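You operate a simulated robot arm through the tools that you are given. There is no shell and no other tool.

You are at the controls of a simulated robot arm. One attempt, no reset.

Task
Wipe the oil smear off the nest plate, rack its pin and turn the model knob to 1.
Fine: use the wiping pad and put it back; the pin goes in the free socket. Set down upright: wiping pad. What is to be rubbed or washed off counts as gone when no trace of it is left.

The check looks at the end state, three seconds after you hand in, the way a careful person would. Anything else that was tipped, shoved, dropped, spilled or broken makes it a failure.

Robot
A 7-joint arm with a two-finger parallel gripper, fixed in place. Base frame: the origin is on the floor under the middle of its stand, x ahead of it, y to its left, z up; the work surface is at about z = 860. Lengths are in mm, angles in rad, forces in N, time in s.
It reaches about 1524 mm from its shoulder. Its first joint turns from -2.601 to 2.601 rad. Payload 3.5 kg.
The TCP is the grasp point between the finger pads, 23 mm short of the fingertips. In the tool frame z runs along the fingers and y along their closing line. Largest opening 94 mm; finger width 38, thickness 10; the body of the gripper, 54 by 96 mm, starts 39 mm behind the TCP.
Orientation is told as [roll, pitch, yaw] about the base's x, y, z axes, in that order, counted from this pose: with the fingers straight down and closing along the base's y, the tool's x points along the base's -x, its y along +y and its z along -z.

Tools
- The arm moves only by the tool drive_tool. Its argument "plan" is a list that holds one entry, the list of rows, each a list of 7 numbers: the shift along the tool's x, y, z in units of 200 mm (1.0 is 200 mm), then the turn, a rotation vector about the tool's x, y, z in units of 120 degrees (1.0 is 120 degrees), then the closure in counts, from 0 (fully open) to 255 (shut). In form: [[[tx, ty, tz, rx, ry, rz, gripper], ...]]. A call has 1 to 20 rows; each row is the pose to reach, as a shift and turn from the pose commanded when the call began, along the tool's axes at that moment. A call with a number of a shift or a turn outside -1 to 1 is refused whole. A row lasts 0.2 s, in which the tool goes at most 50 mm and 0.15 rad; a call with a longer step from one row to the next is refused whole, and so is a gripper value outside its range. Where a pose cannot be reached the arm comes as near as it can. A force on the tool above 40 N (or 10 N above the force at the start of the call, whichever is more), or a blocked arm, ends the call early, and 0.2 s more pass. The fingers move at their own pace (about 153 mm/s each) and stop on an object; they squeeze with about 29 N. The grip force told is the motor's: it shows also when the fingers shut on nothing. Time passes only in rows, and 0.2 s behind the last, so rows that repeat a pose let the fingers close. It gives the time, the measured TCP pose, the force on the tool (base axes), the opening and the grip force at its end, in the units of the frame above (readings bear some noise), with the torque about the TCP (base axes, N m) and any sound that the robot's microphone picked up.
- Cameras (640 x 400 px; columns grow to the right, rows downward): "scene" is fixed at [228.6, 645.4, 1629.4]; the picture's right is [0.56, -0.83, 0.00], its down [-0.58, -0.39, -0.71] and it looks along [0.59, 0.40, -0.70] (base axes); focal length 376 px, centre (320, 200). "wrist" rides on the gripper at [86, 16, -74] in the tool frame; the picture's right is [-0.18, 0.98, 0.00], its down [-0.58, -0.11, -0.81] and it looks along [-0.79, -0.15, 0.59] (tool axes); focal length 243 px, centre (320, 200). There is no depth. A picture from a camera that has moved, and an enlarged one, comes with that camera's place and axes in the base frame and with its lens. The place of the scene camera against the robot may be out by one fixed shift of up to 18 mm in any direction.
- camera(camera): a new picture of that camera. No time passes.
- zoom(camera, box): a new picture of the part [left, top, right, bottom] of that camera's present view, enlarged. No time passes.
- finish_job(): hands the job in; it is judged then, once.

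Nothing tells you positions but the pictures and the camera data. Unless the task says otherwise, let go and move clear before handing in.

The tools are called after ">>>" as name(argument=value, ...) on one line, values as JSON. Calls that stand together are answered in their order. drive_tool: Moves the arm, as the interface text tells. Its arguments: {"type":"object","properties":{"plan":{"type":"array"}},"required":["plan"]} The other tools are called the same way: camera (camera) takes a picture; zoom (camera, box) takes an enlarged picture of a part of a camera's view; finish_job () hands the job in.

At the start:

```text
time: 0.0
position: [753.7, 797.2, 1228.7]
tcp_rot: [0.0, 0.0, 0.0]
wrist_force: [0.5, -0.2, 0.3]
ft_torque: [0.01, -0.02, 0.01]
finger_gap: 94.0
gripper_force: 0.1
```

scene: 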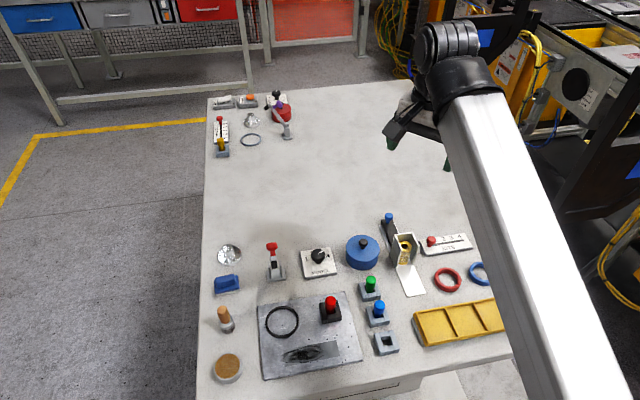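
wrist: 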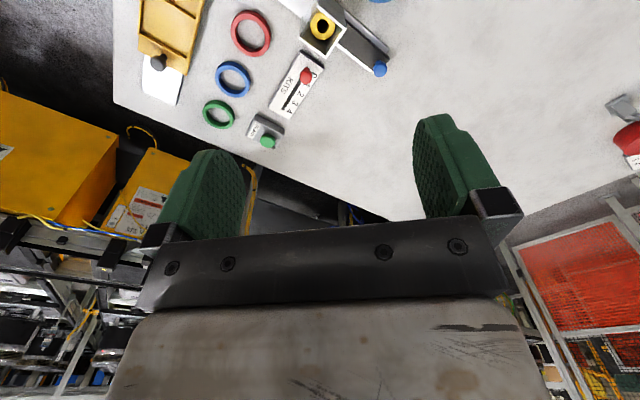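

I see a bench with a nest plate (grey, with a dark smear, a ring and a red pin in a holder), a model knob, sockets and a pad-like object. I'll zoom in on the main area first to identify things.

>>> zoom(camera="scene", box=[200, 230, 360, 330])

>>> zoom(camera="scene", box=[200, 300, 360, 400])

>>> zoom(camera="scene", box=[340, 210, 500, 310])

>>> zoom(camera="scene", box=[340, 270, 500, 370])

>>> zoom(camera="scene", box=[190, 80, 350, 180])

```text
4.00 times, centred on (280, 280) of scene
camera zoom: at [228.6, 645.4, 1629.4], right [0.56, -0.83, 0.0], down [-0.58, -0.39, -0.71], along [0.59, 0.4, -0.7], focal length 1502 px, centre (480, -120)
```

zoom: 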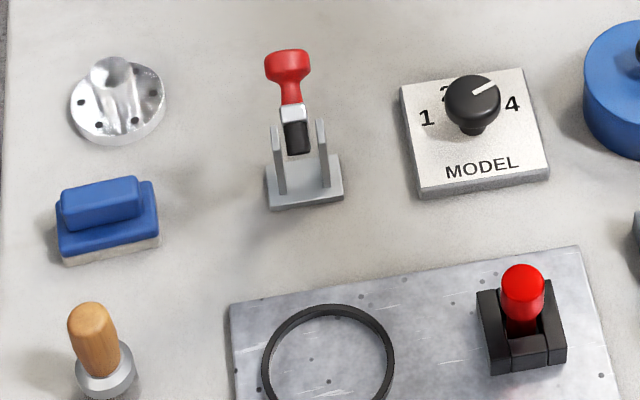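

```text
4.00 times, centred on (280, 350) of scene
camera zoom: at [228.6, 645.4, 1629.4], right [0.56, -0.83, 0.0], down [-0.58, -0.39, -0.71], along [0.59, 0.4, -0.7], focal length 1502 px, centre (480, -400)
```

zoom: 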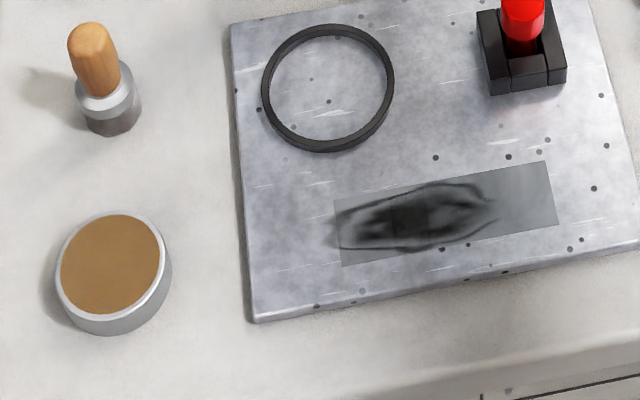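

```text
4.00 times, centred on (420, 260) of scene
camera zoom: at [228.6, 645.4, 1629.4], right [0.56, -0.83, 0.0], down [-0.58, -0.39, -0.71], along [0.59, 0.4, -0.7], focal length 1502 px, centre (-80, -40)
```

zoom: 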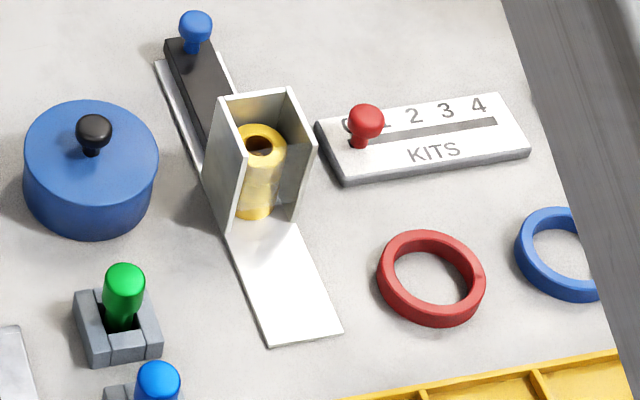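

```text
4.00 times, centred on (420, 320) of scene
camera zoom: at [228.6, 645.4, 1629.4], right [0.56, -0.83, 0.0], down [-0.58, -0.39, -0.71], along [0.59, 0.4, -0.7], focal length 1502 px, centre (-80, -280)
```

zoom: 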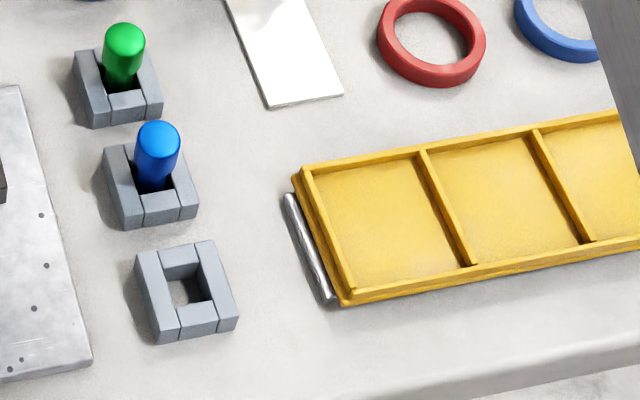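

```text
4.00 times, centred on (270, 130) of scene
camera zoom: at [228.6, 645.4, 1629.4], right [0.56, -0.83, 0.0], down [-0.58, -0.39, -0.71], along [0.59, 0.4, -0.7], focal length 1502 px, centre (520, 480)
```

zoom: 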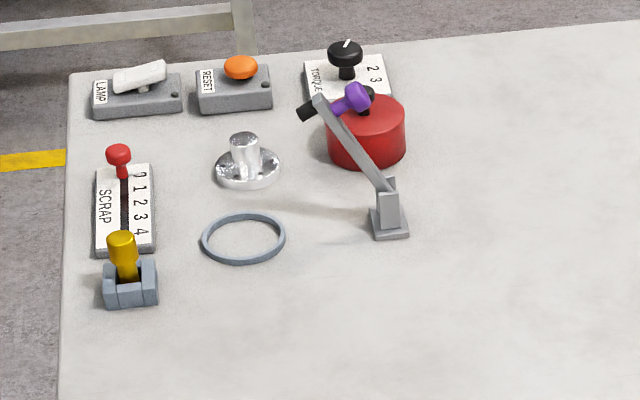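

I take the pad to be the blue block on the left near (511, 1096). The smear is near (490, 845), the red pin near (589, 863), the free socket near (591, 726) and the model knob near (687, 963). Next I swing the arm to a survey pose so the wrist camera can refine these.

>>> drive_tool(plan=[[[0.167, -0.039, 0.065, 0, 0, -0.0625, 0], [0.333, -0.079, 0.13, 0, 0, -0.125, 0], [0.5, -0.118, 0.195, 0, 0, -0.1875, 0], [0.667, -0.157, 0.26, 0, 0, -0.25, 0], [0.833, -0.197, 0.325, 0, 0, -0.3125, 0], [1.0, -0.236, 0.39, 0, 0, -0.375, 0]]])

```text
time: 1.2
position: [600.4, 759.8, 1168.4]
tcp_rot: [0.004, -0.002, 0.579]
wrist_force: [-9.8, 13.4, -3.6]
ft_torque: [-1.14, -1.2, -1.64]
finger_gap: 94.0
gripper_force: 0.1
stopped in row 5: the force on the tool passed its limit at 84 N (the readings are from after the stop); the commanded pose is now the measured one
```

The motion stopped with an unexpected force, so I check both views before moving on.

>>> camera(camera="scene")

>>> camera(camera="wrist")

```text
taken
```

scene: 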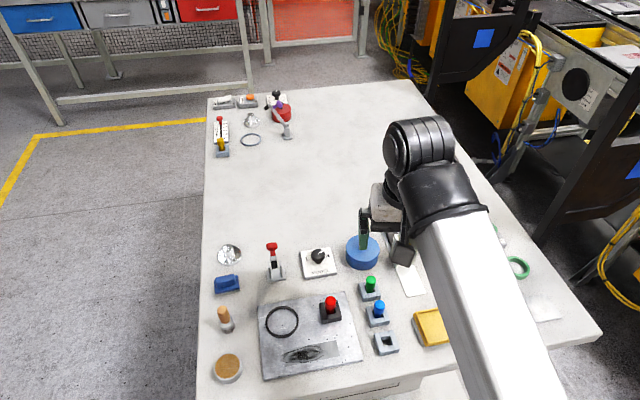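

```text
taken
camera wrist: at [518.4, 727.8, 1242.1], right [-0.38, 0.92, 0.0], down [0.55, 0.22, 0.81], along [0.74, 0.31, -0.59], focal length 243 px, centre (320, 200)
```

wrist: 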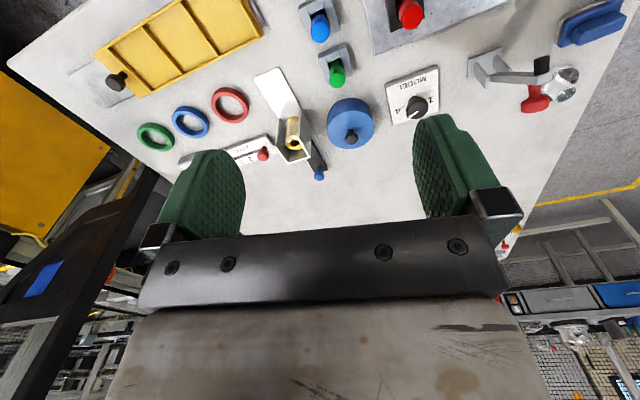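

Nothing is touching the tool in the pictures, so I repeat the present pose once to see whether the force settles.

>>> drive_tool(plan=[[[0, 0, 0, 0, 0, 0, 0], [0, 0, 0, 0, 0, 0, 0]]])

```text
time: 1.8
position: [599.2, 761.5, 1168.9]
tcp_rot: [0.003, -0.003, 0.58]
wrist_force: [-16.4, 19.6, -9.3]
ft_torque: [-1.42, -2.36, -2.61]
finger_gap: 93.9
gripper_force: 0.1
```

There is a lasting force of about 27 N on the tool, so something is in contact with it. I zoom in around the gripper to find out what.

>>> zoom(camera="scene", box=[320, 100, 520, 300])

>>> zoom(camera="wrist", box=[80, 200, 560, 400])

```text
2.00 times, centred on (420, 200) of scene
camera zoom: at [228.6, 645.4, 1629.4], right [0.56, -0.83, 0.0], down [-0.58, -0.39, -0.71], along [0.59, 0.4, -0.7], focal length 751 px, centre (120, 200)
```

zoom: 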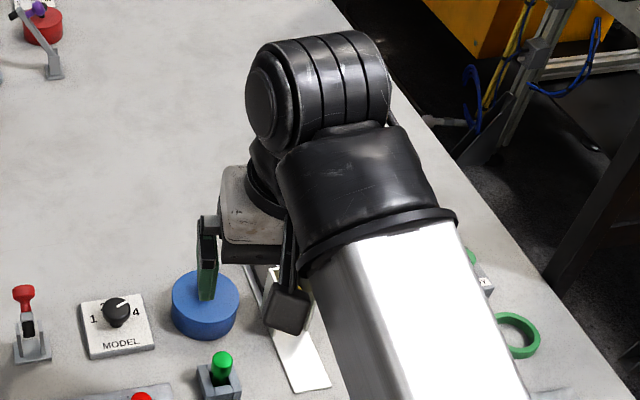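

```text
1.33 times, centred on (320, 300) of wrist
camera zoom: at [518.3, 727.6, 1242.2], right [-0.39, 0.92, 0.0], down [0.55, 0.22, 0.81], along [0.74, 0.31, -0.59], focal length 324 px, centre (320, 67)
```

zoom: 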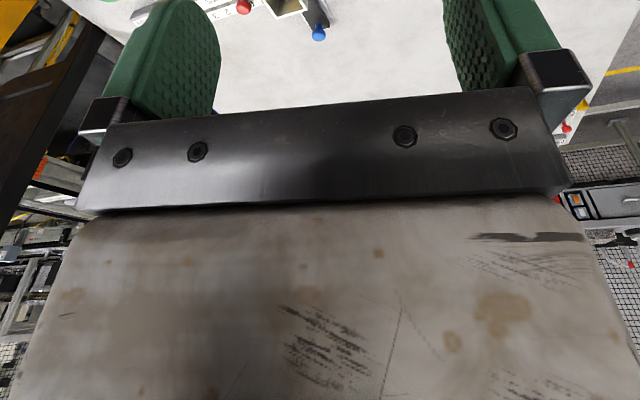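

The wrist camera housing is pressing against the arm's own forearm, which is self-contact and has nothing to do with the bench. I'll turn the hand the other way to yaw -45°, so the camera points away from the forearm, while backing off slightly.

>>> drive_tool(plan=[[[-0.05, 0, 0, 0, 0, 0.03, 0], [-0.1, 0, 0, 0, 0, 0.09, 0], [-0.15, 0, 0, 0, 0, 0.155, 0], [-0.15, 0, 0, 0, 0, 0.22, 0], [-0.15, 0, 0, 0, 0, 0.285, 0], [-0.15, 0, 0, 0, 0, 0.35, 0], [-0.15, 0, 0, 0, 0, 0.415, 0], [-0.15, 0, 0, 0, 0, 0.48, 0], [-0.15, 0, 0, 0, 0, 0.545, 0], [-0.15, 0, 0, 0, 0, 0.61, 0], [-0.15, 0, 0, 0, 0, 0.652, 0]]])

>>> camera(camera="scene")

>>> camera(camera="wrist")

```text
time: 4.2
position: [625.8, 776.8, 1167.9]
tcp_rot: [0.002, 0.004, -0.784]
wrist_force: [0.2, -0.2, 0.4]
ft_torque: [-0.02, 0.02, 0.03]
finger_gap: 93.9
gripper_force: 0.0
```

```text
taken
```

scene: 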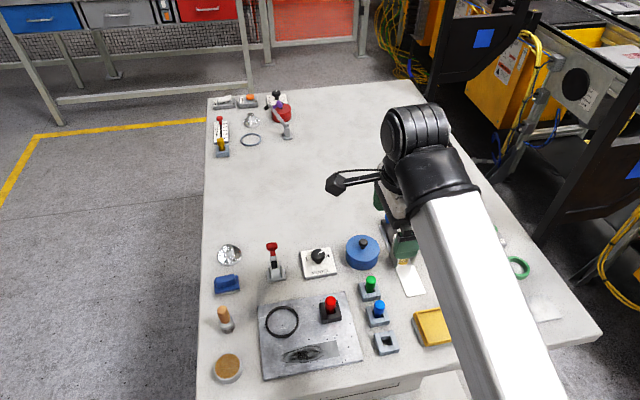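

```text
taken
camera wrist: at [574.9, 850.3, 1242.6], right [0.83, 0.56, 0.0], down [0.34, -0.49, 0.8], along [0.45, -0.66, -0.59], focal length 243 px, centre (320, 200)
```

wrist: 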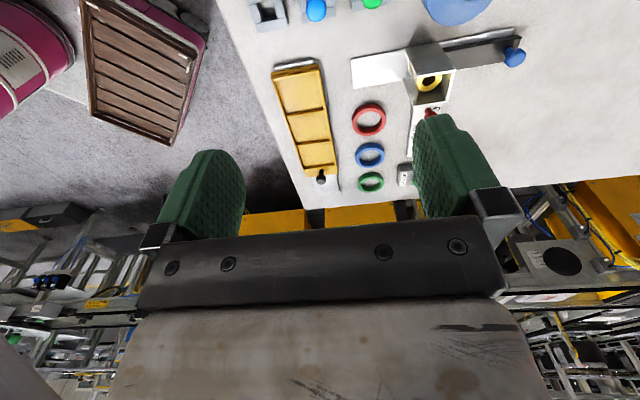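

The contact is gone and the bench is undisturbed; from now on I keep the camera side away from the forearm. Next I move above the blue pad, at roughly (490, 1095), for a close look.

>>> drive_tool(plan=[[[0.1, 0.04, 0.02, 0, 0, 0, 0], [0.28, 0.11, 0.05, 0, 0, 0, 0], [0.46, 0.18, 0.09, 0, 0, 0, 0], [0.64, 0.25, 0.13, 0, 0, 0, 0], [0.82, 0.322, 0.17, 0, 0, 0, 0]]])

>>> drive_tool(plan=[[[0.1, 0.04, 0.02, 0, 0, 0, 0], [0.28, 0.11, 0.05, 0, 0, 0, 0], [0.46, 0.18, 0.09, 0, 0, 0, 0], [0.64, 0.25, 0.13, 0, 0, 0, 0], [0.82, 0.322, 0.17, 0, 0, 0, 0], [0.82, 0.322, 0.17, 0, 0, 0, 0]]])

>>> camera(camera="wrist")

>>> camera(camera="scene")

```text
time: 5.4
position: [556.8, 938.1, 1133.7]
tcp_rot: [0.002, 0.003, -0.783]
wrist_force: [0.5, -0.4, -0.1]
ft_torque: [0.05, 0.0, 0.02]
finger_gap: 93.9
gripper_force: 0.0
```

```text
time: 6.8
position: [483.4, 1099.4, 1103.2]
tcp_rot: [0.002, 0.004, -0.781]
wrist_force: [-0.4, 1.7, 0.6]
ft_torque: [0.0, 0.03, -0.01]
finger_gap: 94.2
gripper_force: 0.3
```

```text
taken
camera wrist: at [432.3, 1172.7, 1177.7], right [0.82, 0.57, 0.0], down [0.34, -0.49, 0.8], along [0.46, -0.66, -0.59], focal length 243 px, centre (320, 200)
```

wrist: 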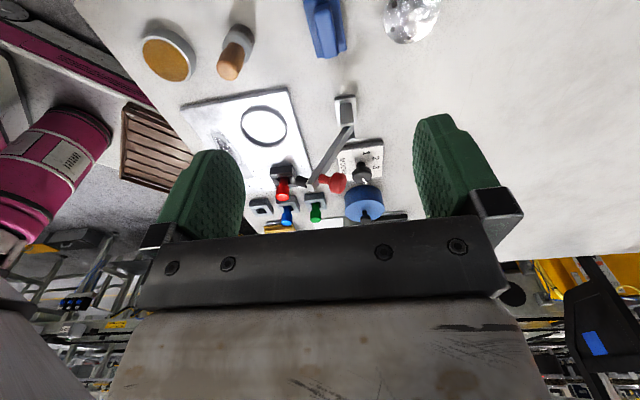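

```text
taken
```

scene: 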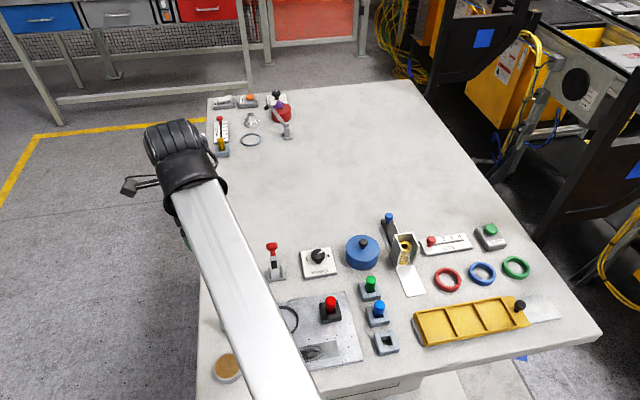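

The pad is seen at the top of the wrist view, almost centred. I zoom in on it to get its outline and grip.

>>> zoom(camera="wrist", box=[260, 0, 400, 87])

>>> zoom(camera="scene", box=[270, 210, 430, 310])

>>> zoom(camera="wrist", box=[170, 70, 410, 220])

```text
4.57 times, centred on (330, 44) of wrist
camera zoom: at [432.3, 1172.7, 1177.7], right [0.82, 0.57, 0.0], down [0.34, -0.49, 0.8], along [0.46, -0.66, -0.59], focal length 1109 px, centre (274, 915)
```

zoom: 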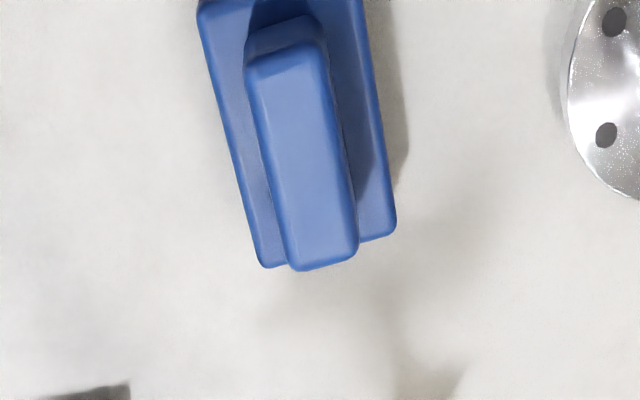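

```text
4.00 times, centred on (350, 260) of scene
camera zoom: at [228.6, 645.4, 1629.4], right [0.56, -0.83, 0.0], down [-0.58, -0.39, -0.71], along [0.59, 0.4, -0.7], focal length 1502 px, centre (200, -40)
```

zoom: 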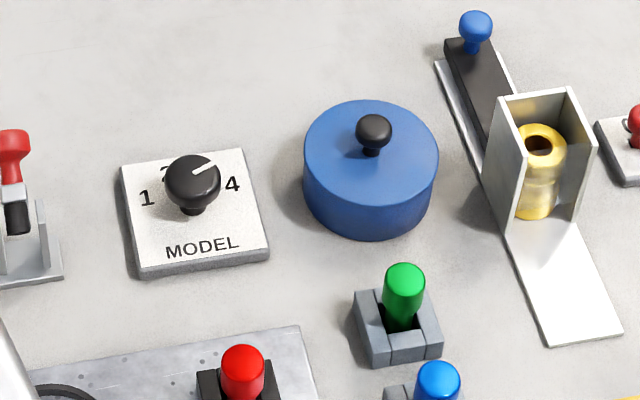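

```text
2.67 times, centred on (290, 145) of wrist
camera zoom: at [432.3, 1172.7, 1177.7], right [0.82, 0.57, 0.0], down [0.34, -0.49, 0.8], along [0.46, -0.66, -0.59], focal length 647 px, centre (400, 347)
```

zoom: 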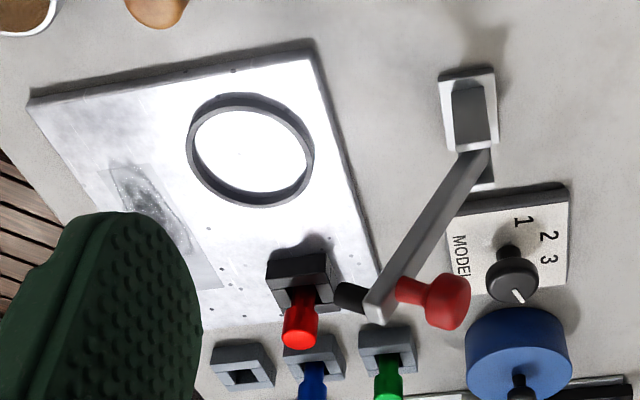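

The pad is a blue base of roughly 58×35 mm with a handle of about 42×16 mm, its axis nearly along the tool x. I take a second wrist view from further back and lower, to triangulate its height.

>>> drive_tool(plan=[[[0.15, 0, 0.1, 0, 0, 0, 0], [0.3, 0, 0.2, 0, 0, 0, 0], [0.45, 0, 0.3, 0, 0, 0, 0], [0.45, 0, 0.3, 0, 0, 0, 0]]])

>>> zoom(camera="wrist", box=[260, 0, 420, 100])

>>> camera(camera="wrist")

```text
time: 7.8
position: [419.1, 1165.3, 1040.1]
tcp_rot: [0.002, 0.004, -0.78]
wrist_force: [0.0, 0.0, -0.1]
ft_torque: [0.01, 0.02, -0.03]
finger_gap: 94.0
gripper_force: 0.0
```

```text
4.00 times, centred on (340, 50) of wrist
camera zoom: at [368.4, 1237.9, 1115.7], right [0.82, 0.57, 0.0], down [0.34, -0.49, 0.8], along [0.46, -0.66, -0.59], focal length 970 px, centre (240, 800)
```

zoom: 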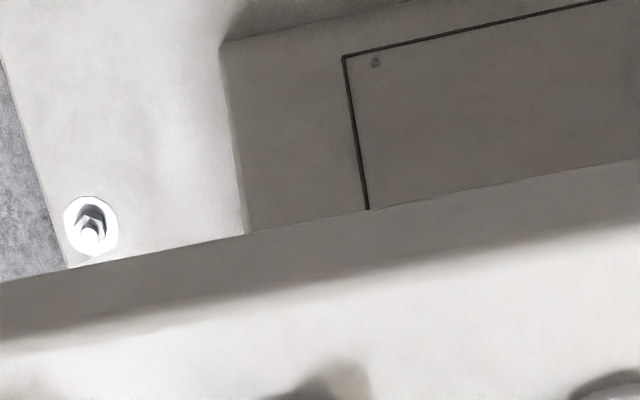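

```text
taken
camera wrist: at [368.4, 1237.9, 1115.7], right [0.82, 0.57, 0.0], down [0.34, -0.49, 0.8], along [0.46, -0.66, -0.59], focal length 243 px, centre (320, 200)
```

wrist: 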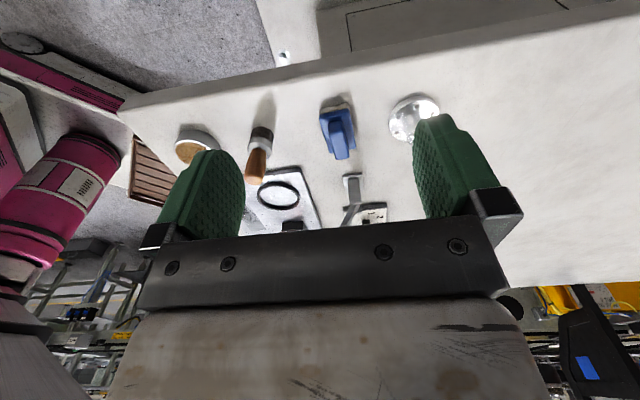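

>>> zoom(camera="wrist", box=[290, 80, 386, 176])

```text
4.17 times, centred on (338, 128) of wrist
camera zoom: at [368.4, 1237.9, 1115.7], right [0.82, 0.57, 0.0], down [0.34, -0.49, 0.8], along [0.46, -0.66, -0.59], focal length 1011 px, centre (245, 500)
```

zoom: 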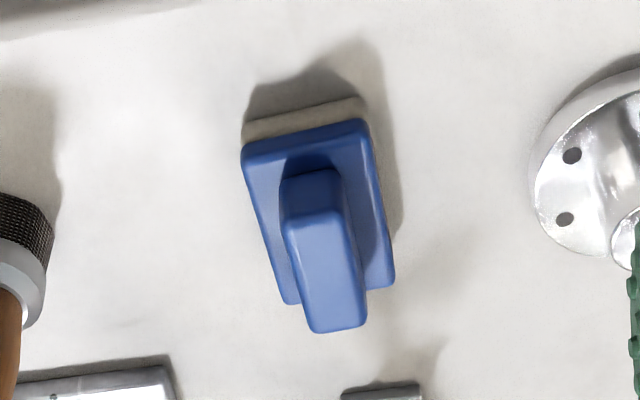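

Triangulation puts the handle top at z≈900, the base top at z≈878 and the handle centre at (495, 1096), with its axis at about -42°. I go above it with the fingers part-closed, to clear the metal flange next to it, and look again.

>>> drive_tool(plan=[[[-0.13, 0.005, 0.1, 0, 0, -0.006, 60], [-0.26, 0.01, 0.2, 0, 0, -0.012, 110], [-0.39, 0.015, 0.3, 0, 0, -0.018, 110], [-0.5135, 0.0205, 0.4, 0, 0, -0.0225, 110], [-0.5135, 0.0205, 0.4, 0, 0, -0.0225, 110]]])

>>> camera(camera="wrist")

>>> zoom(camera="wrist", box=[220, 40, 420, 240])

```text
time: 9.0
position: [495.5, 1093.6, 962.7]
tcp_rot: [0.001, 0.002, -0.734]
wrist_force: [0.7, 0.9, -0.9]
ft_torque: [0.0, -0.04, -0.02]
finger_gap: 53.6
gripper_force: 0.1
```

```text
taken
camera wrist: at [440.7, 1163.4, 1036.7], right [0.8, 0.61, 0.0], down [0.36, -0.47, 0.8], along [0.49, -0.64, -0.59], focal length 243 px, centre (320, 200)
```

wrist: 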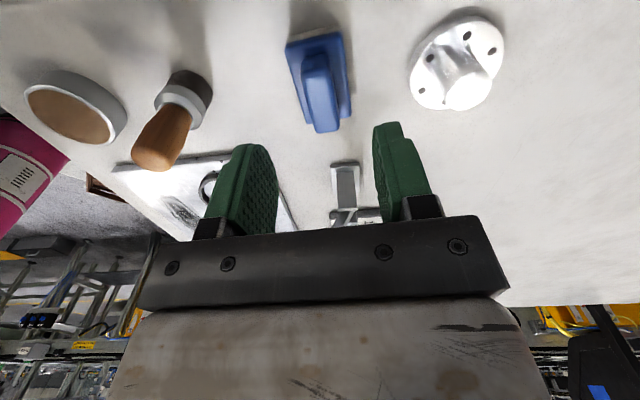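

```text
2.00 times, centred on (320, 140) of wrist
camera zoom: at [440.7, 1163.4, 1036.7], right [0.8, 0.61, 0.0], down [0.36, -0.47, 0.8], along [0.49, -0.64, -0.59], focal length 485 px, centre (320, 320)
```

zoom: 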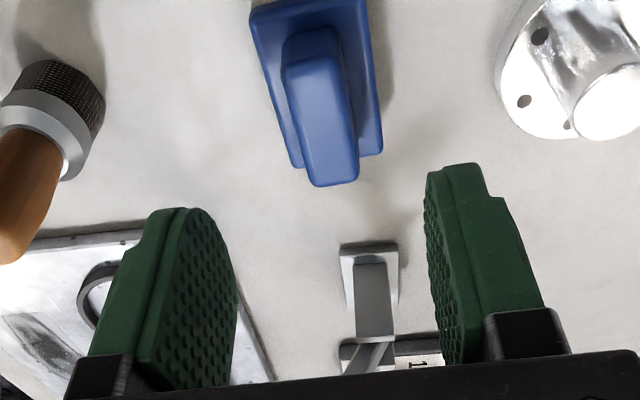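

The handle centre measures (494.7, 1095.2), within 2 mm of the TCP and aligned with it. Now I descend to z≈904 and grip the handle.

>>> drive_tool(plan=[[[0.008, 0.003, 0.12, 0, 0, 0, 110], [0.008, 0.003, 0.22, 0, 0, 0, 110], [0.008, 0.003, 0.28, 0, 0, 0, 110], [0.008, 0.003, 0.293, 0, 0, 0, 110], [0.008, 0.003, 0.293, 0, 0, 0, 110]]])

>>> camera(camera="wrist")

```text
time: 10.2
position: [492.3, 1096.6, 903.4]
tcp_rot: [0.001, 0.004, -0.734]
wrist_force: [-0.3, 0.0, 0.0]
ft_torque: [-0.02, -0.03, 0.01]
finger_gap: 53.5
gripper_force: 0.0
```

```text
taken
camera wrist: at [439.4, 1166.8, 978.2], right [0.8, 0.61, 0.0], down [0.36, -0.47, 0.8], along [0.49, -0.64, -0.59], focal length 243 px, centre (320, 200)
```

wrist: 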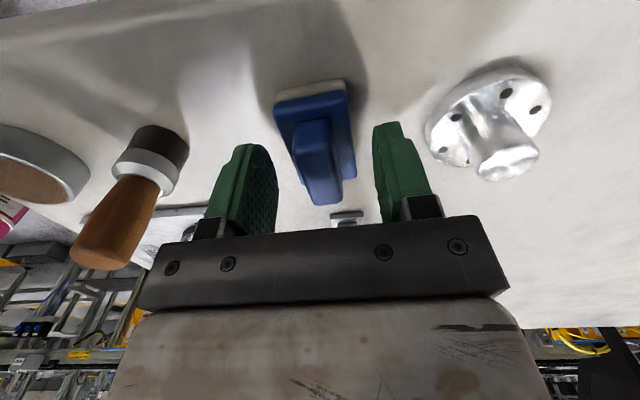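

The fingers straddle the handle with no contact force. I close on it.

>>> drive_tool(plan=[[[0, 0, 0, 0, 0, 0, 180], [0, 0, 0, 0, 0, 0, 255], [0, 0, 0, 0, 0, 0, 255], [0, 0, 0, 0, 0, 0, 255]]])

>>> camera(camera="wrist")

```text
time: 11.2
position: [493.1, 1096.6, 903.7]
tcp_rot: [0.001, 0.006, -0.736]
wrist_force: [-0.6, -0.6, 0.4]
ft_torque: [-0.03, 0.01, -0.06]
finger_gap: 17.2
gripper_force: 29.1
```

```text
taken
camera wrist: at [439.4, 1166.7, 978.2], right [0.8, 0.61, 0.0], down [0.36, -0.47, 0.8], along [0.49, -0.64, -0.59], focal length 243 px, centre (320, 200)
```

wrist: 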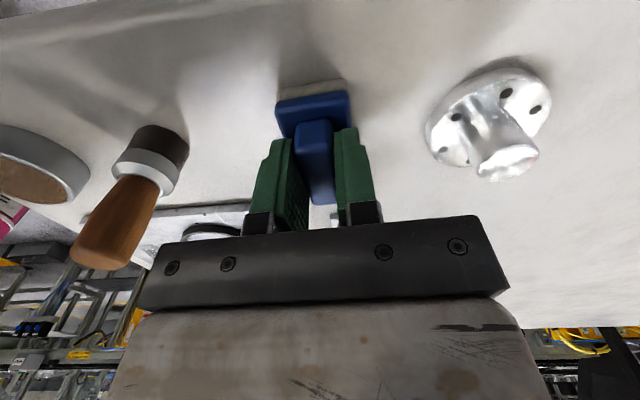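

The pad is gripped firmly (17 mm gap, 29 N); its rest pose is TCP ≈ (492.5, 1097, 904) with yaw -0.735. I lift it and carry it high above the nest plate to look at the smear.

>>> drive_tool(plan=[[[0, 0, -0.08, 0, 0, 0, 255], [0, 0, -0.24, 0, 0, 0, 255], [0, 0, -0.4, 0, 0, 0, 255], [0, 0, -0.56, 0, 0, 0, 255], [0, 0, -0.72, 0, 0, 0, 255], [0, 0, -0.88, 0, 0, 0, 255], [0, 0, -0.88, 0, 0, 0, 255]]])

>>> drive_tool(plan=[[[-0.05, -0.08, 0, 0, 0, 0, 255], [-0.15, -0.23, 0, 0, 0, 0, 255], [-0.27, -0.4, 0, 0, 0, 0, 255], [-0.39, -0.57, 0, 0, 0, 0, 255], [-0.51, -0.74, 0, 0, 0, 0, 255], [-0.61, -0.9, 0, 0, 0, 0, 255], [-0.667, -0.981, 0, 0, 0, 0, 255], [-0.667, -0.981, 0, 0, 0, 0, 255]]])

>>> camera(camera="wrist")

>>> camera(camera="scene")

```text
time: 12.8
position: [495.3, 1094.7, 1079.7]
tcp_rot: [0.002, 0.002, -0.735]
wrist_force: [-0.1, -0.4, -0.1]
ft_torque: [-0.01, -0.02, 0.0]
finger_gap: 17.4
gripper_force: 28.5
```

```text
time: 14.6
position: [461.0, 859.9, 1078.9]
tcp_rot: [0.001, 0.004, -0.736]
wrist_force: [0.4, -0.1, -0.9]
ft_torque: [0.02, 0.01, 0.0]
finger_gap: 17.5
gripper_force: 29.4
```

```text
taken
camera wrist: at [407.4, 930.3, 1153.6], right [0.8, 0.61, 0.0], down [0.36, -0.47, 0.8], along [0.49, -0.64, -0.59], focal length 243 px, centre (320, 200)
```

wrist: 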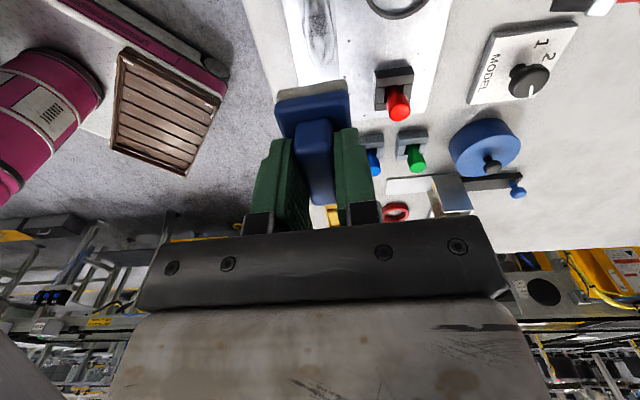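

```text
taken
```

scene: 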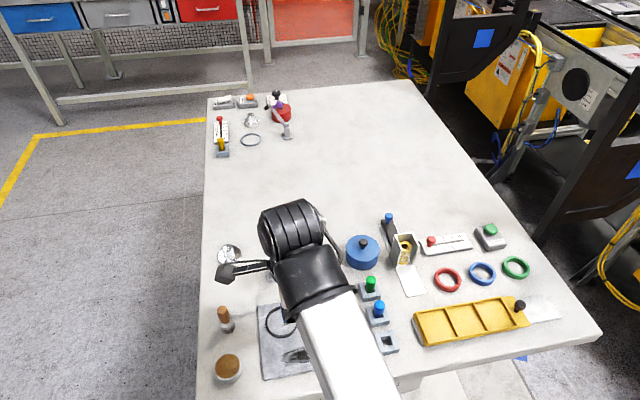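

The pad is held level above the plate, and the smear shows at the top of the wrist view with the knob and sockets beyond. I zoom in on each.

>>> zoom(camera="wrist", box=[240, 0, 400, 100])

>>> zoom(camera="wrist", box=[440, 10, 600, 110])

>>> zoom(camera="wrist", box=[340, 50, 500, 150])

```text
4.00 times, centred on (320, 50) of wrist
camera zoom: at [407.4, 930.3, 1153.6], right [0.8, 0.61, 0.0], down [0.36, -0.47, 0.8], along [0.49, -0.64, -0.59], focal length 970 px, centre (320, 800)
```

zoom: 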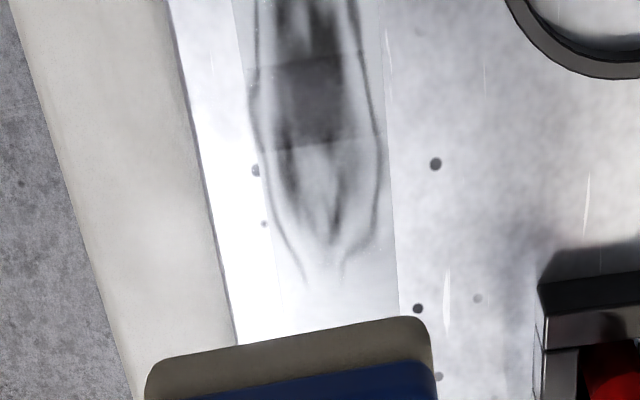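

```text
4.00 times, centred on (520, 60) of wrist
camera zoom: at [407.4, 930.3, 1153.6], right [0.8, 0.61, 0.0], down [0.36, -0.47, 0.8], along [0.49, -0.64, -0.59], focal length 970 px, centre (-480, 760)
```

zoom: 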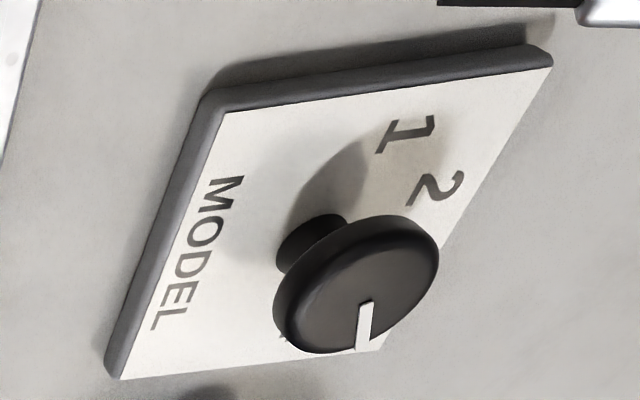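

```text
4.00 times, centred on (420, 100) of wrist
camera zoom: at [407.4, 930.3, 1153.6], right [0.8, 0.61, 0.0], down [0.36, -0.47, 0.8], along [0.49, -0.64, -0.59], focal length 970 px, centre (-80, 600)
```

zoom: 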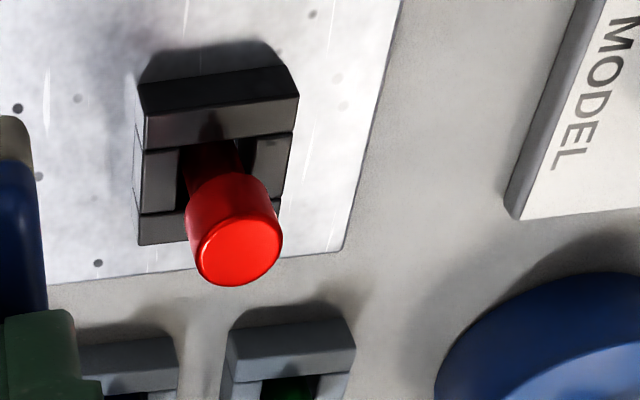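

The smear patch is about 36×110 mm, its centreline running at about -46° from (440, 882) to roughly (517, 800). I lower the pad above its left end at (451, 871) and align it with the smear.

>>> drive_tool(plan=[[[0.02, 0.002, 0.15, 0, 0, 0.009, 255], [0.04, 0.003, 0.32, 0, 0, 0.018, 255], [0.055, 0.005, 0.49, 0, 0, 0.027, 255], [0.07, 0.006, 0.64, 0, 0, 0.0358, 255], [0.07, 0.006, 0.745, 0, 0, 0.0358, 255], [0.07, 0.006, 0.745, 0, 0, 0.0358, 255]]])

>>> camera(camera="wrist")

>>> camera(camera="scene")

```text
time: 16.0
position: [450.4, 869.3, 927.6]
tcp_rot: [0.004, 0.004, -0.81]
wrist_force: [0.0, 0.6, -1.0]
ft_torque: [-0.02, -0.02, 0.0]
finger_gap: 17.4
gripper_force: 28.7
```

```text
taken
camera wrist: at [402.6, 943.9, 1002.1], right [0.84, 0.54, 0.0], down [0.32, -0.5, 0.8], along [0.44, -0.67, -0.59], focal length 243 px, centre (320, 200)
```

wrist: 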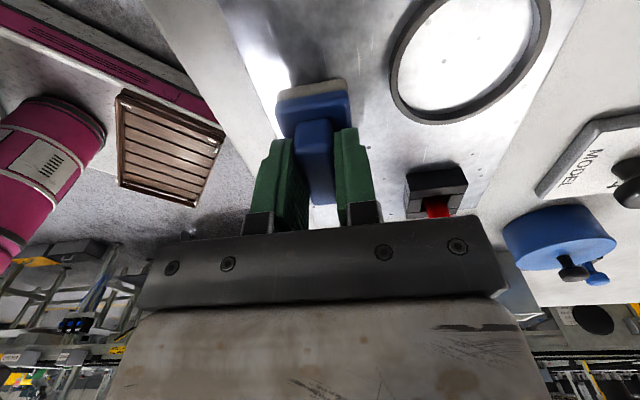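

```text
taken
```

scene: 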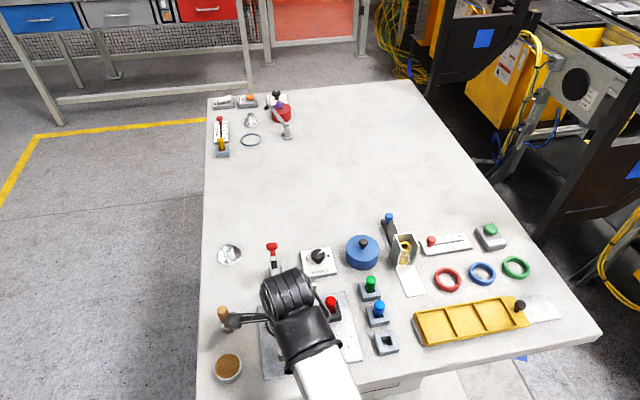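

The pad is over the left end of the smear, with the ring and pin holder well clear. I descend in small steps and watch the force.

>>> drive_tool(plan=[[[0, 0, 0.03, 0, 0, 0, 255], [0, 0, 0.05, 0, 0, 0, 255], [0, 0, 0.06, 0, 0, 0, 255], [0, 0, 0.07, 0, 0, 0, 255], [0, 0, 0.07, 0, 0, 0, 255]]])

```text
time: 17.2
position: [452.1, 871.0, 914.0]
tcp_rot: [0.001, 0.004, -0.809]
wrist_force: [-0.5, 0.2, -0.9]
ft_torque: [-0.02, 0.0, 0.01]
finger_gap: 17.3
gripper_force: 28.6
```

>>> drive_tool(plan=[[[0, 0, 0.0075, 0, 0, 0, 255], [0, 0, 0.015, 0, 0, 0, 255], [0, 0, 0.015, 0, 0, 0, 255]]])

```text
time: 18.0
position: [451.4, 872.5, 913.5]
tcp_rot: [0.003, 0.005, -0.81]
wrist_force: [1.5, 1.5, 23.6]
ft_torque: [-0.31, -0.3, 0.0]
finger_gap: 17.6
gripper_force: 29.3
```

Contact came at TCP z≈913.5 with 24 N, so the plate top is at about z≈869.5. I ease off slightly and sweep along the smear to its right end and back.

>>> drive_tool(plan=[[[0, 0, -0.004, 0, 0, 0, 255], [-0.05, 0, -0.004, 0, 0, 0, 255], [-0.1, 0, -0.004, 0, 0, 0, 255], [-0.15, 0, -0.004, 0, 0, 0, 255], [-0.2, 0, -0.004, 0, 0, 0, 255], [-0.25, 0, -0.004, 0, 0, 0, 255], [-0.3, 0, -0.004, 0, 0, 0, 255], [-0.35, 0, -0.004, 0, 0, 0, 255], [-0.4, 0, -0.004, 0, 0, 0, 255], [-0.44, 0, -0.004, 0, 0, 0, 255], [-0.44, 0, -0.004, 0, 0, 0, 255]]])

>>> camera(camera="wrist")

```text
time: 20.4
position: [511.6, 808.8, 913.9]
tcp_rot: [0.0, 0.005, -0.811]
wrist_force: [-5.1, 4.6, 20.1]
ft_torque: [0.08, 0.12, 0.0]
finger_gap: 17.5
gripper_force: 29.3
```

```text
taken
camera wrist: at [463.7, 882.9, 987.7], right [0.84, 0.54, 0.0], down [0.32, -0.5, 0.8], along [0.44, -0.67, -0.59], focal length 243 px, centre (320, 200)
```

wrist: 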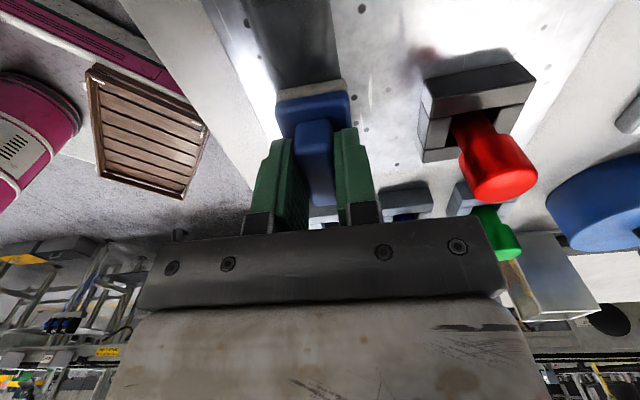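

The sweep went smoothly with 20 N down-force and about 7 N of drag, and the strip behind the pad already looks clean. Now I do offset passes on both sides of the centreline.

>>> drive_tool(plan=[[[0, -0.0375, 0, 0, 0, 0, 255], [0.055, -0.0375, 0, 0, 0, 0, 255], [0.11, -0.0375, 0, 0, 0, 0, 255], [0.165, -0.0375, 0, 0, 0, 0, 255], [0.22, -0.0375, 0, 0, 0, 0, 255], [0.275, -0.0375, 0, 0, 0, 0, 255], [0.33, -0.0375, 0, 0, 0, 0, 255], [0.385, -0.0375, 0, 0, 0, 0, 255], [0.44, -0.0375, 0, 0, 0, 0, 255], [0.44, 0, 0, 0, 0, 0, 255], [0.44, 0.0375, 0, 0, 0, 0, 255], [0.385, 0.0375, 0, 0, 0, 0, 255], [0.33, 0.0375, 0, 0, 0, 0, 255], [0.275, 0.0375, 0, 0, 0, 0, 255], [0.22, 0.0375, 0, 0, 0, 0, 255], [0.165, 0.0375, 0, 0, 0, 0, 255], [0.11, 0.0375, 0, 0, 0, 0, 255], [0.055, 0.0375, 0, 0, 0, 0, 255], [0, 0.0375, 0, 0, 0, 0, 255]]])

>>> camera(camera="wrist")

```text
time: 24.4
position: [516.1, 813.4, 913.3]
tcp_rot: [0.002, 0.005, -0.809]
wrist_force: [-0.3, -0.5, -1.0]
ft_torque: [-0.03, -0.01, -0.01]
finger_gap: 17.3
gripper_force: 28.8
```

```text
taken
camera wrist: at [468.1, 887.5, 988.2], right [0.84, 0.54, 0.0], down [0.32, -0.5, 0.8], along [0.44, -0.67, -0.59], focal length 243 px, centre (320, 200)
```

wrist: 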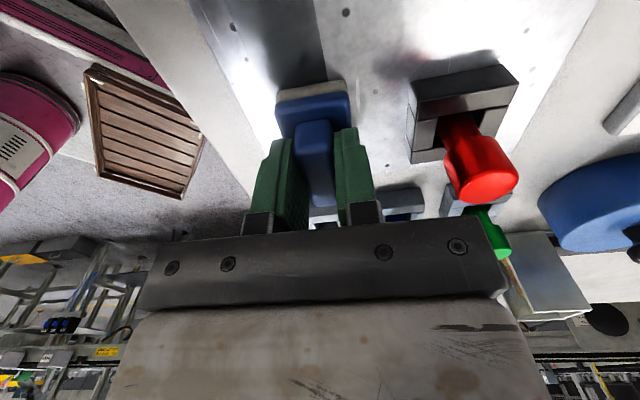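

The contact force dropped to zero, so the pad may have ridden up slightly in the grip. I lift off and look at the plate.

>>> drive_tool(plan=[[[0, 0, -0.05, 0, 0, 0, 255], [0.05, 0, -0.2, 0, 0, 0, 255], [0.15, 0, -0.4, 0, 0, 0, 255], [0.27, 0, -0.6, 0, 0, 0, 255], [0.4, 0, -0.75, 0, 0, 0, 255], [0.53, 0, -0.85, 0, 0, 0, 255], [0.6, 0, -0.9, 0, 0, 0, 255], [0.6, 0, -0.9, 0, 0, 0, 255]]])

>>> zoom(camera="wrist", box=[240, 0, 400, 100])

>>> camera(camera="wrist")

>>> camera(camera="scene")

```text
time: 26.2
position: [432.9, 901.5, 1093.2]
tcp_rot: [0.0, 0.004, -0.812]
wrist_force: [0.2, -0.6, -1.1]
ft_torque: [-0.01, 0.0, 0.04]
finger_gap: 17.2
gripper_force: 28.6
```

```text
4.00 times, centred on (320, 50) of wrist
camera zoom: at [384.6, 975.0, 1167.3], right [0.84, 0.54, 0.0], down [0.32, -0.5, 0.8], along [0.44, -0.67, -0.59], focal length 970 px, centre (320, 800)
```

zoom: 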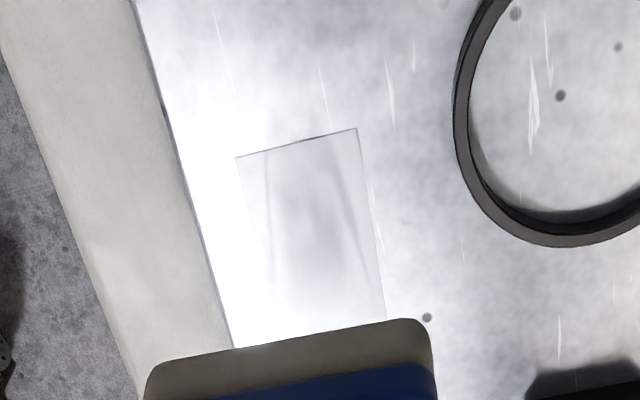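

```text
taken
camera wrist: at [384.6, 975.0, 1167.3], right [0.84, 0.54, 0.0], down [0.32, -0.5, 0.8], along [0.44, -0.67, -0.59], focal length 243 px, centre (320, 200)
```

wrist: 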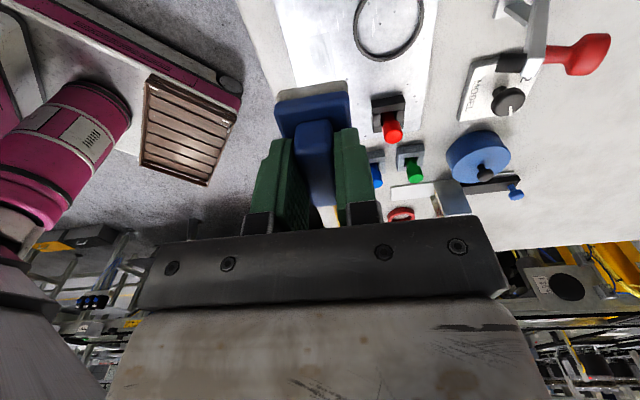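

```text
taken
```

scene: 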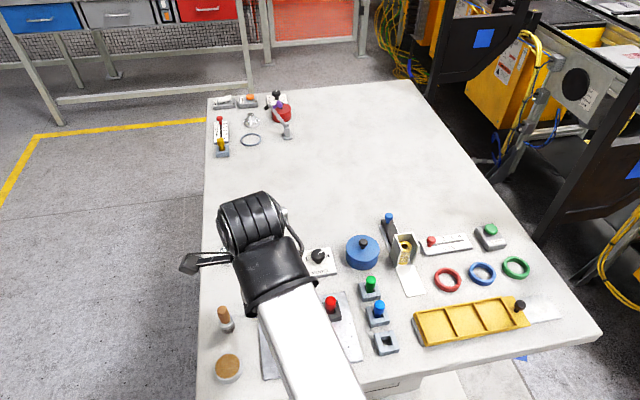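

The smear has largely faded and only a faint patch from a ≈ -339 rightwards remains, so the method works and more passes under pressure are needed. I go back down at the left end.

>>> drive_tool(plan=[[[-0.04, -0.01, 0.2, 0, 0, 0, 255], [-0.08, -0.02, 0.4, 0, 0, 0, 255], [-0.12, -0.03, 0.6, 0, 0, 0, 255], [-0.1645, -0.0345, 0.78, 0, 0, 0, 255], [-0.1645, -0.0345, 0.86, 0, 0, 0, 255], [-0.1645, -0.0345, 0.89, 0, 0, 0, 255], [-0.1645, -0.0345, 0.905, 0, 0, 0, 255], [-0.1645, -0.0345, 0.905, 0, 0, 0, 255]]])

```text
time: 28.0
position: [452.6, 871.3, 913.8]
tcp_rot: [0.0, 0.002, -0.809]
wrist_force: [0.3, 1.5, 12.8]
ft_torque: [-0.01, 0.05, -0.02]
finger_gap: 17.3
gripper_force: 29.3
```

Contact at 12.8 N. I add a touch of pressure and sweep right along the centreline, reading the force at the end.

>>> drive_tool(plan=[[[0, 0, 0.004, 0, 0, 0, 255], [-0.05, 0, 0.004, 0, 0, 0, 255], [-0.1, 0, 0.004, 0, 0, 0, 255], [-0.15, 0, 0.004, 0, 0, 0, 255], [-0.2, 0, 0.004, 0, 0, 0, 255], [-0.25, 0, 0.004, 0, 0, 0, 255], [-0.3, 0, 0.004, 0, 0, 0, 255], [-0.35, 0, 0.004, 0, 0, 0, 255], [-0.4, 0, 0.004, 0, 0, 0, 255], [-0.45, 0, 0.004, 0, 0, 0, 255]]])

>>> drive_tool(plan=[[[0, -0.035, 0, 0, 0, 0, 255], [0.05, -0.035, 0, 0, 0, 0, 255], [0.1, -0.035, 0, 0, 0, 0, 255], [0.15, -0.035, 0, 0, 0, 0, 255], [0.2, -0.035, 0, 0, 0, 0, 255], [0.25, -0.035, 0, 0, 0, 0, 255], [0.3, -0.035, 0, 0, 0, 0, 255], [0.35, -0.035, 0, 0, 0, 0, 255], [0.4, -0.035, 0, 0, 0, 0, 255], [0.45, -0.035, 0, 0, 0, 0, 255]]])

```text
time: 28.7
position: [461.7, 862.0, 912.9]
tcp_rot: [-0.001, 0.008, -0.81]
wrist_force: [-3.0, 0.0, 10.8]
ft_torque: [-0.3, -0.08, -0.08]
finger_gap: 17.6
gripper_force: 29.0
stopped in row 3: the force on the tool passed its limit at 42 N (the readings are from after the stop); the commanded pose is now the measured one
```

```text
time: 30.1
position: [424.7, 892.2, 912.8]
tcp_rot: [0.007, 0.005, -0.81]
wrist_force: [-0.1, -2.6, 11.2]
ft_torque: [-0.18, 0.04, -0.01]
finger_gap: 17.5
gripper_force: 29.4
stopped in row 6: the force on the tool passed its limit at 41 N (the readings are from after the stop); the commanded pose is now the measured one
```

The force briefly spiked to about 42 N as the pad stuck and slipped, and nothing else was affected. I repeat the sweep slower and lighter, to the right, starting from about (425, 892).

>>> drive_tool(plan=[[[0, 0, -0.003, 0, 0, 0, 255], [-0.03, 0, -0.003, 0, 0, 0, 255], [-0.06, 0, -0.003, 0, 0, 0, 255], [-0.09, 0, -0.003, 0, 0, 0, 255], [-0.12, 0, -0.003, 0, 0, 0, 255], [-0.15, 0, -0.003, 0, 0, 0, 255], [-0.18, 0, -0.003, 0, 0, 0, 255], [-0.21, 0, -0.003, 0, 0, 0, 255], [-0.24, 0, -0.003, 0, 0, 0, 255], [-0.27, 0, -0.003, 0, 0, 0, 255], [-0.3, 0, -0.003, 0, 0, 0, 255], [-0.33, 0, -0.003, 0, 0, 0, 255], [-0.36, 0, -0.003, 0, 0, 0, 255], [-0.39, 0, -0.003, 0, 0, 0, 255], [-0.42, 0, -0.003, 0, 0, 0, 255], [-0.45, 0, -0.003, 0, 0, 0, 255], [-0.48, 0, -0.003, 0, 0, 0, 255], [-0.51, 0, -0.003, 0, 0, 0, 255], [-0.54, 0, -0.003, 0, 0, 0, 255], [-0.57, 0, -0.003, 0, 0, 0, 255]]])

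```text
time: 32.1
position: [456.9, 858.8, 912.0]
tcp_rot: [0.006, 0.007, -0.811]
wrist_force: [-2.7, -0.4, 11.0]
ft_torque: [-0.28, -0.04, -0.07]
finger_gap: 17.6
gripper_force: 29.0
stopped in row 9: the force on the tool passed its limit at 41 N (the readings are from after the stop); the commanded pose is now the measured one
```

As it sweeps right the force climbs, since the tool is tilted a few milliradians and so digs in along the path. I lift 6 mm, read the tilt freely and level the tool.

>>> drive_tool(plan=[[[0, 0, -0.015, 0, 0, 0, 255], [0, 0, -0.03, 0, 0, 0, 255], [0, 0, -0.03, 0, 0, 0, 255]]])

>>> drive_tool(plan=[[[0, 0, 0, 0, 0, 0, 255]]])

>>> drive_tool(plan=[[[0, 0, 0, 0, 0, 0, 255]]])

>>> drive_tool(plan=[[[0, 0, 0, 0, 0, 0, 255]]])

```text
time: 32.9
position: [456.7, 858.4, 918.0]
tcp_rot: [0.006, 0.006, -0.809]
wrist_force: [-0.4, 0.0, -0.4]
ft_torque: [-0.02, 0.0, 0.04]
finger_gap: 17.4
gripper_force: 28.8
```

```text
time: 33.3
position: [456.9, 858.6, 917.1]
tcp_rot: [0.003, 0.007, -0.81]
wrist_force: [0.5, 0.0, -0.9]
ft_torque: [-0.02, -0.02, -0.01]
finger_gap: 17.2
gripper_force: 29.5
```

```text
time: 33.7
position: [456.1, 859.2, 918.0]
tcp_rot: [0.006, 0.007, -0.809]
wrist_force: [0.3, 1.1, -0.8]
ft_torque: [0.01, 0.02, 0.0]
finger_gap: 17.5
gripper_force: 29.4
```

```text
time: 34.1
position: [454.9, 859.0, 917.1]
tcp_rot: [0.006, 0.007, -0.812]
wrist_force: [0.8, -0.4, -1.4]
ft_torque: [0.01, 0.02, 0.02]
finger_gap: 17.4
gripper_force: 29.5
```

The free tilt is about (0.005, 0.007), so I level the tool, move back to the left end and descend gently to contact.

>>> drive_tool(plan=[[[0.04, 0, 0, -0.0007, -0.004, 0, 255], [0.085, 0, 0, -0.0007, -0.004, 0, 255], [0.085, 0, 0.01, -0.0007, -0.004, 0, 255], [0.085, 0, 0.016, -0.0007, -0.004, 0, 255], [0.085, 0, 0.02, -0.0007, -0.004, 0, 255], [0.085, 0, 0.02, -0.0007, -0.004, 0, 255]]])

```text
time: 35.5
position: [444.6, 871.3, 914.8]
tcp_rot: [0.007, 0.0, -0.809]
wrist_force: [0.0, -0.6, -0.3]
ft_torque: [0.0, -0.04, 0.04]
finger_gap: 17.6
gripper_force: 29.6
```

>>> drive_tool(plan=[[[0, 0, 0.004, 0, 0, 0, 255], [0, 0, 0.004, 0, 0, 0, 255]]])

>>> drive_tool(plan=[[[0, 0, 0.003, 0, 0, 0, 255], [0, 0, 0.003, 0, 0, 0, 255]]])

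```text
time: 36.1
position: [445.7, 871.7, 914.1]
tcp_rot: [0.009, -0.003, -0.809]
wrist_force: [-0.6, 0.2, -1.1]
ft_torque: [0.0, 0.03, 0.02]
finger_gap: 17.2
gripper_force: 29.1
```

```text
time: 36.7
position: [445.5, 870.3, 912.2]
tcp_rot: [0.006, -0.001, -0.809]
wrist_force: [-0.9, -0.2, 0.1]
ft_torque: [0.01, 0.06, -0.06]
finger_gap: 17.4
gripper_force: 29.1
```

From this response I see that roll and pitch are counted in the yawed frame. I fix the remaining roll of about 0.007 and keep inching down to contact.

>>> drive_tool(plan=[[[0, 0, 0.0, 0.0033, 0.0005, 0, 255], [0, 0, 0.002, 0.0033, 0.0005, 0, 255], [0, 0, 0.002, 0.0033, 0.0005, 0, 255]]])

>>> drive_tool(plan=[[[0, 0, 0.002, 0, 0, 0, 255], [0, 0, 0.002, 0, 0, 0, 255]]])

```text
time: 37.5
position: [444.4, 871.2, 913.6]
tcp_rot: [0.0, 0.0, -0.811]
wrist_force: [1.4, 0.3, 13.1]
ft_torque: [0.23, 0.22, -0.02]
finger_gap: 17.4
gripper_force: 28.9
```

```text
time: 38.1
position: [446.0, 869.9, 913.2]
tcp_rot: [-0.001, -0.001, -0.81]
wrist_force: [-0.5, 3.1, 20.9]
ft_torque: [0.3, 0.29, -0.04]
finger_gap: 17.4
gripper_force: 28.7
```

Contact is firm at 21 N, but the torque shows one end of the pad bearing more. I trim the pitch by about 2 mrad, ease off to roughly 13 N, then sweep right slowly.

>>> drive_tool(plan=[[[0, 0, -0.002, 0, 0.001, 0, 255], [0, 0, -0.002, 0, 0.001, 0, 255]]])

>>> drive_tool(plan=[[[-0.04, 0, 0, 0, 0, 0, 255], [-0.08, 0, 0, 0, 0, 0, 255], [-0.12, 0, 0, 0, 0, 0, 255], [-0.16, 0, 0, 0, 0, 0, 255], [-0.2, 0, 0, 0, 0, 0, 255], [-0.24, 0, 0, 0, 0, 0, 255]]])

```text
time: 38.7
position: [444.3, 868.8, 912.8]
tcp_rot: [-0.001, 0.001, -0.809]
wrist_force: [-0.2, 5.8, 19.1]
ft_torque: [0.15, 0.06, -0.03]
finger_gap: 17.4
gripper_force: 28.9
```

```text
time: 39.6
position: [464.6, 850.1, 913.0]
tcp_rot: [0.0, 0.003, -0.809]
wrist_force: [-2.6, -1.3, 12.0]
ft_torque: [-0.19, -0.06, -0.08]
finger_gap: 17.2
gripper_force: 28.7
stopped in row 4: the force on the tool passed its limit at 41 N (the readings are from after the stop); the commanded pose is now the measured one
```

>>> drive_tool(plan=[[[0, 0, -0.002, 0, 0, 0, 255], [0, 0, -0.002, 0, 0, 0, 255]]])

>>> drive_tool(plan=[[[-0.03, 0, 0, 0, 0, 0, 255], [-0.06, 0, 0, 0, 0, 0, 255], [-0.09, 0, 0, 0, 0, 0, 255]]])

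```text
time: 40.2
position: [465.4, 849.5, 912.7]
tcp_rot: [0.0, 0.002, -0.809]
wrist_force: [-2.6, -0.9, 7.5]
ft_torque: [-0.13, -0.04, -0.05]
finger_gap: 17.5
gripper_force: 29.3
```

```text
time: 41.0
position: [476.3, 837.7, 912.8]
tcp_rot: [0.002, 0.003, -0.807]
wrist_force: [-4.7, 4.1, 22.7]
ft_torque: [-0.11, -0.06, -0.01]
finger_gap: 17.4
gripper_force: 29.1
```

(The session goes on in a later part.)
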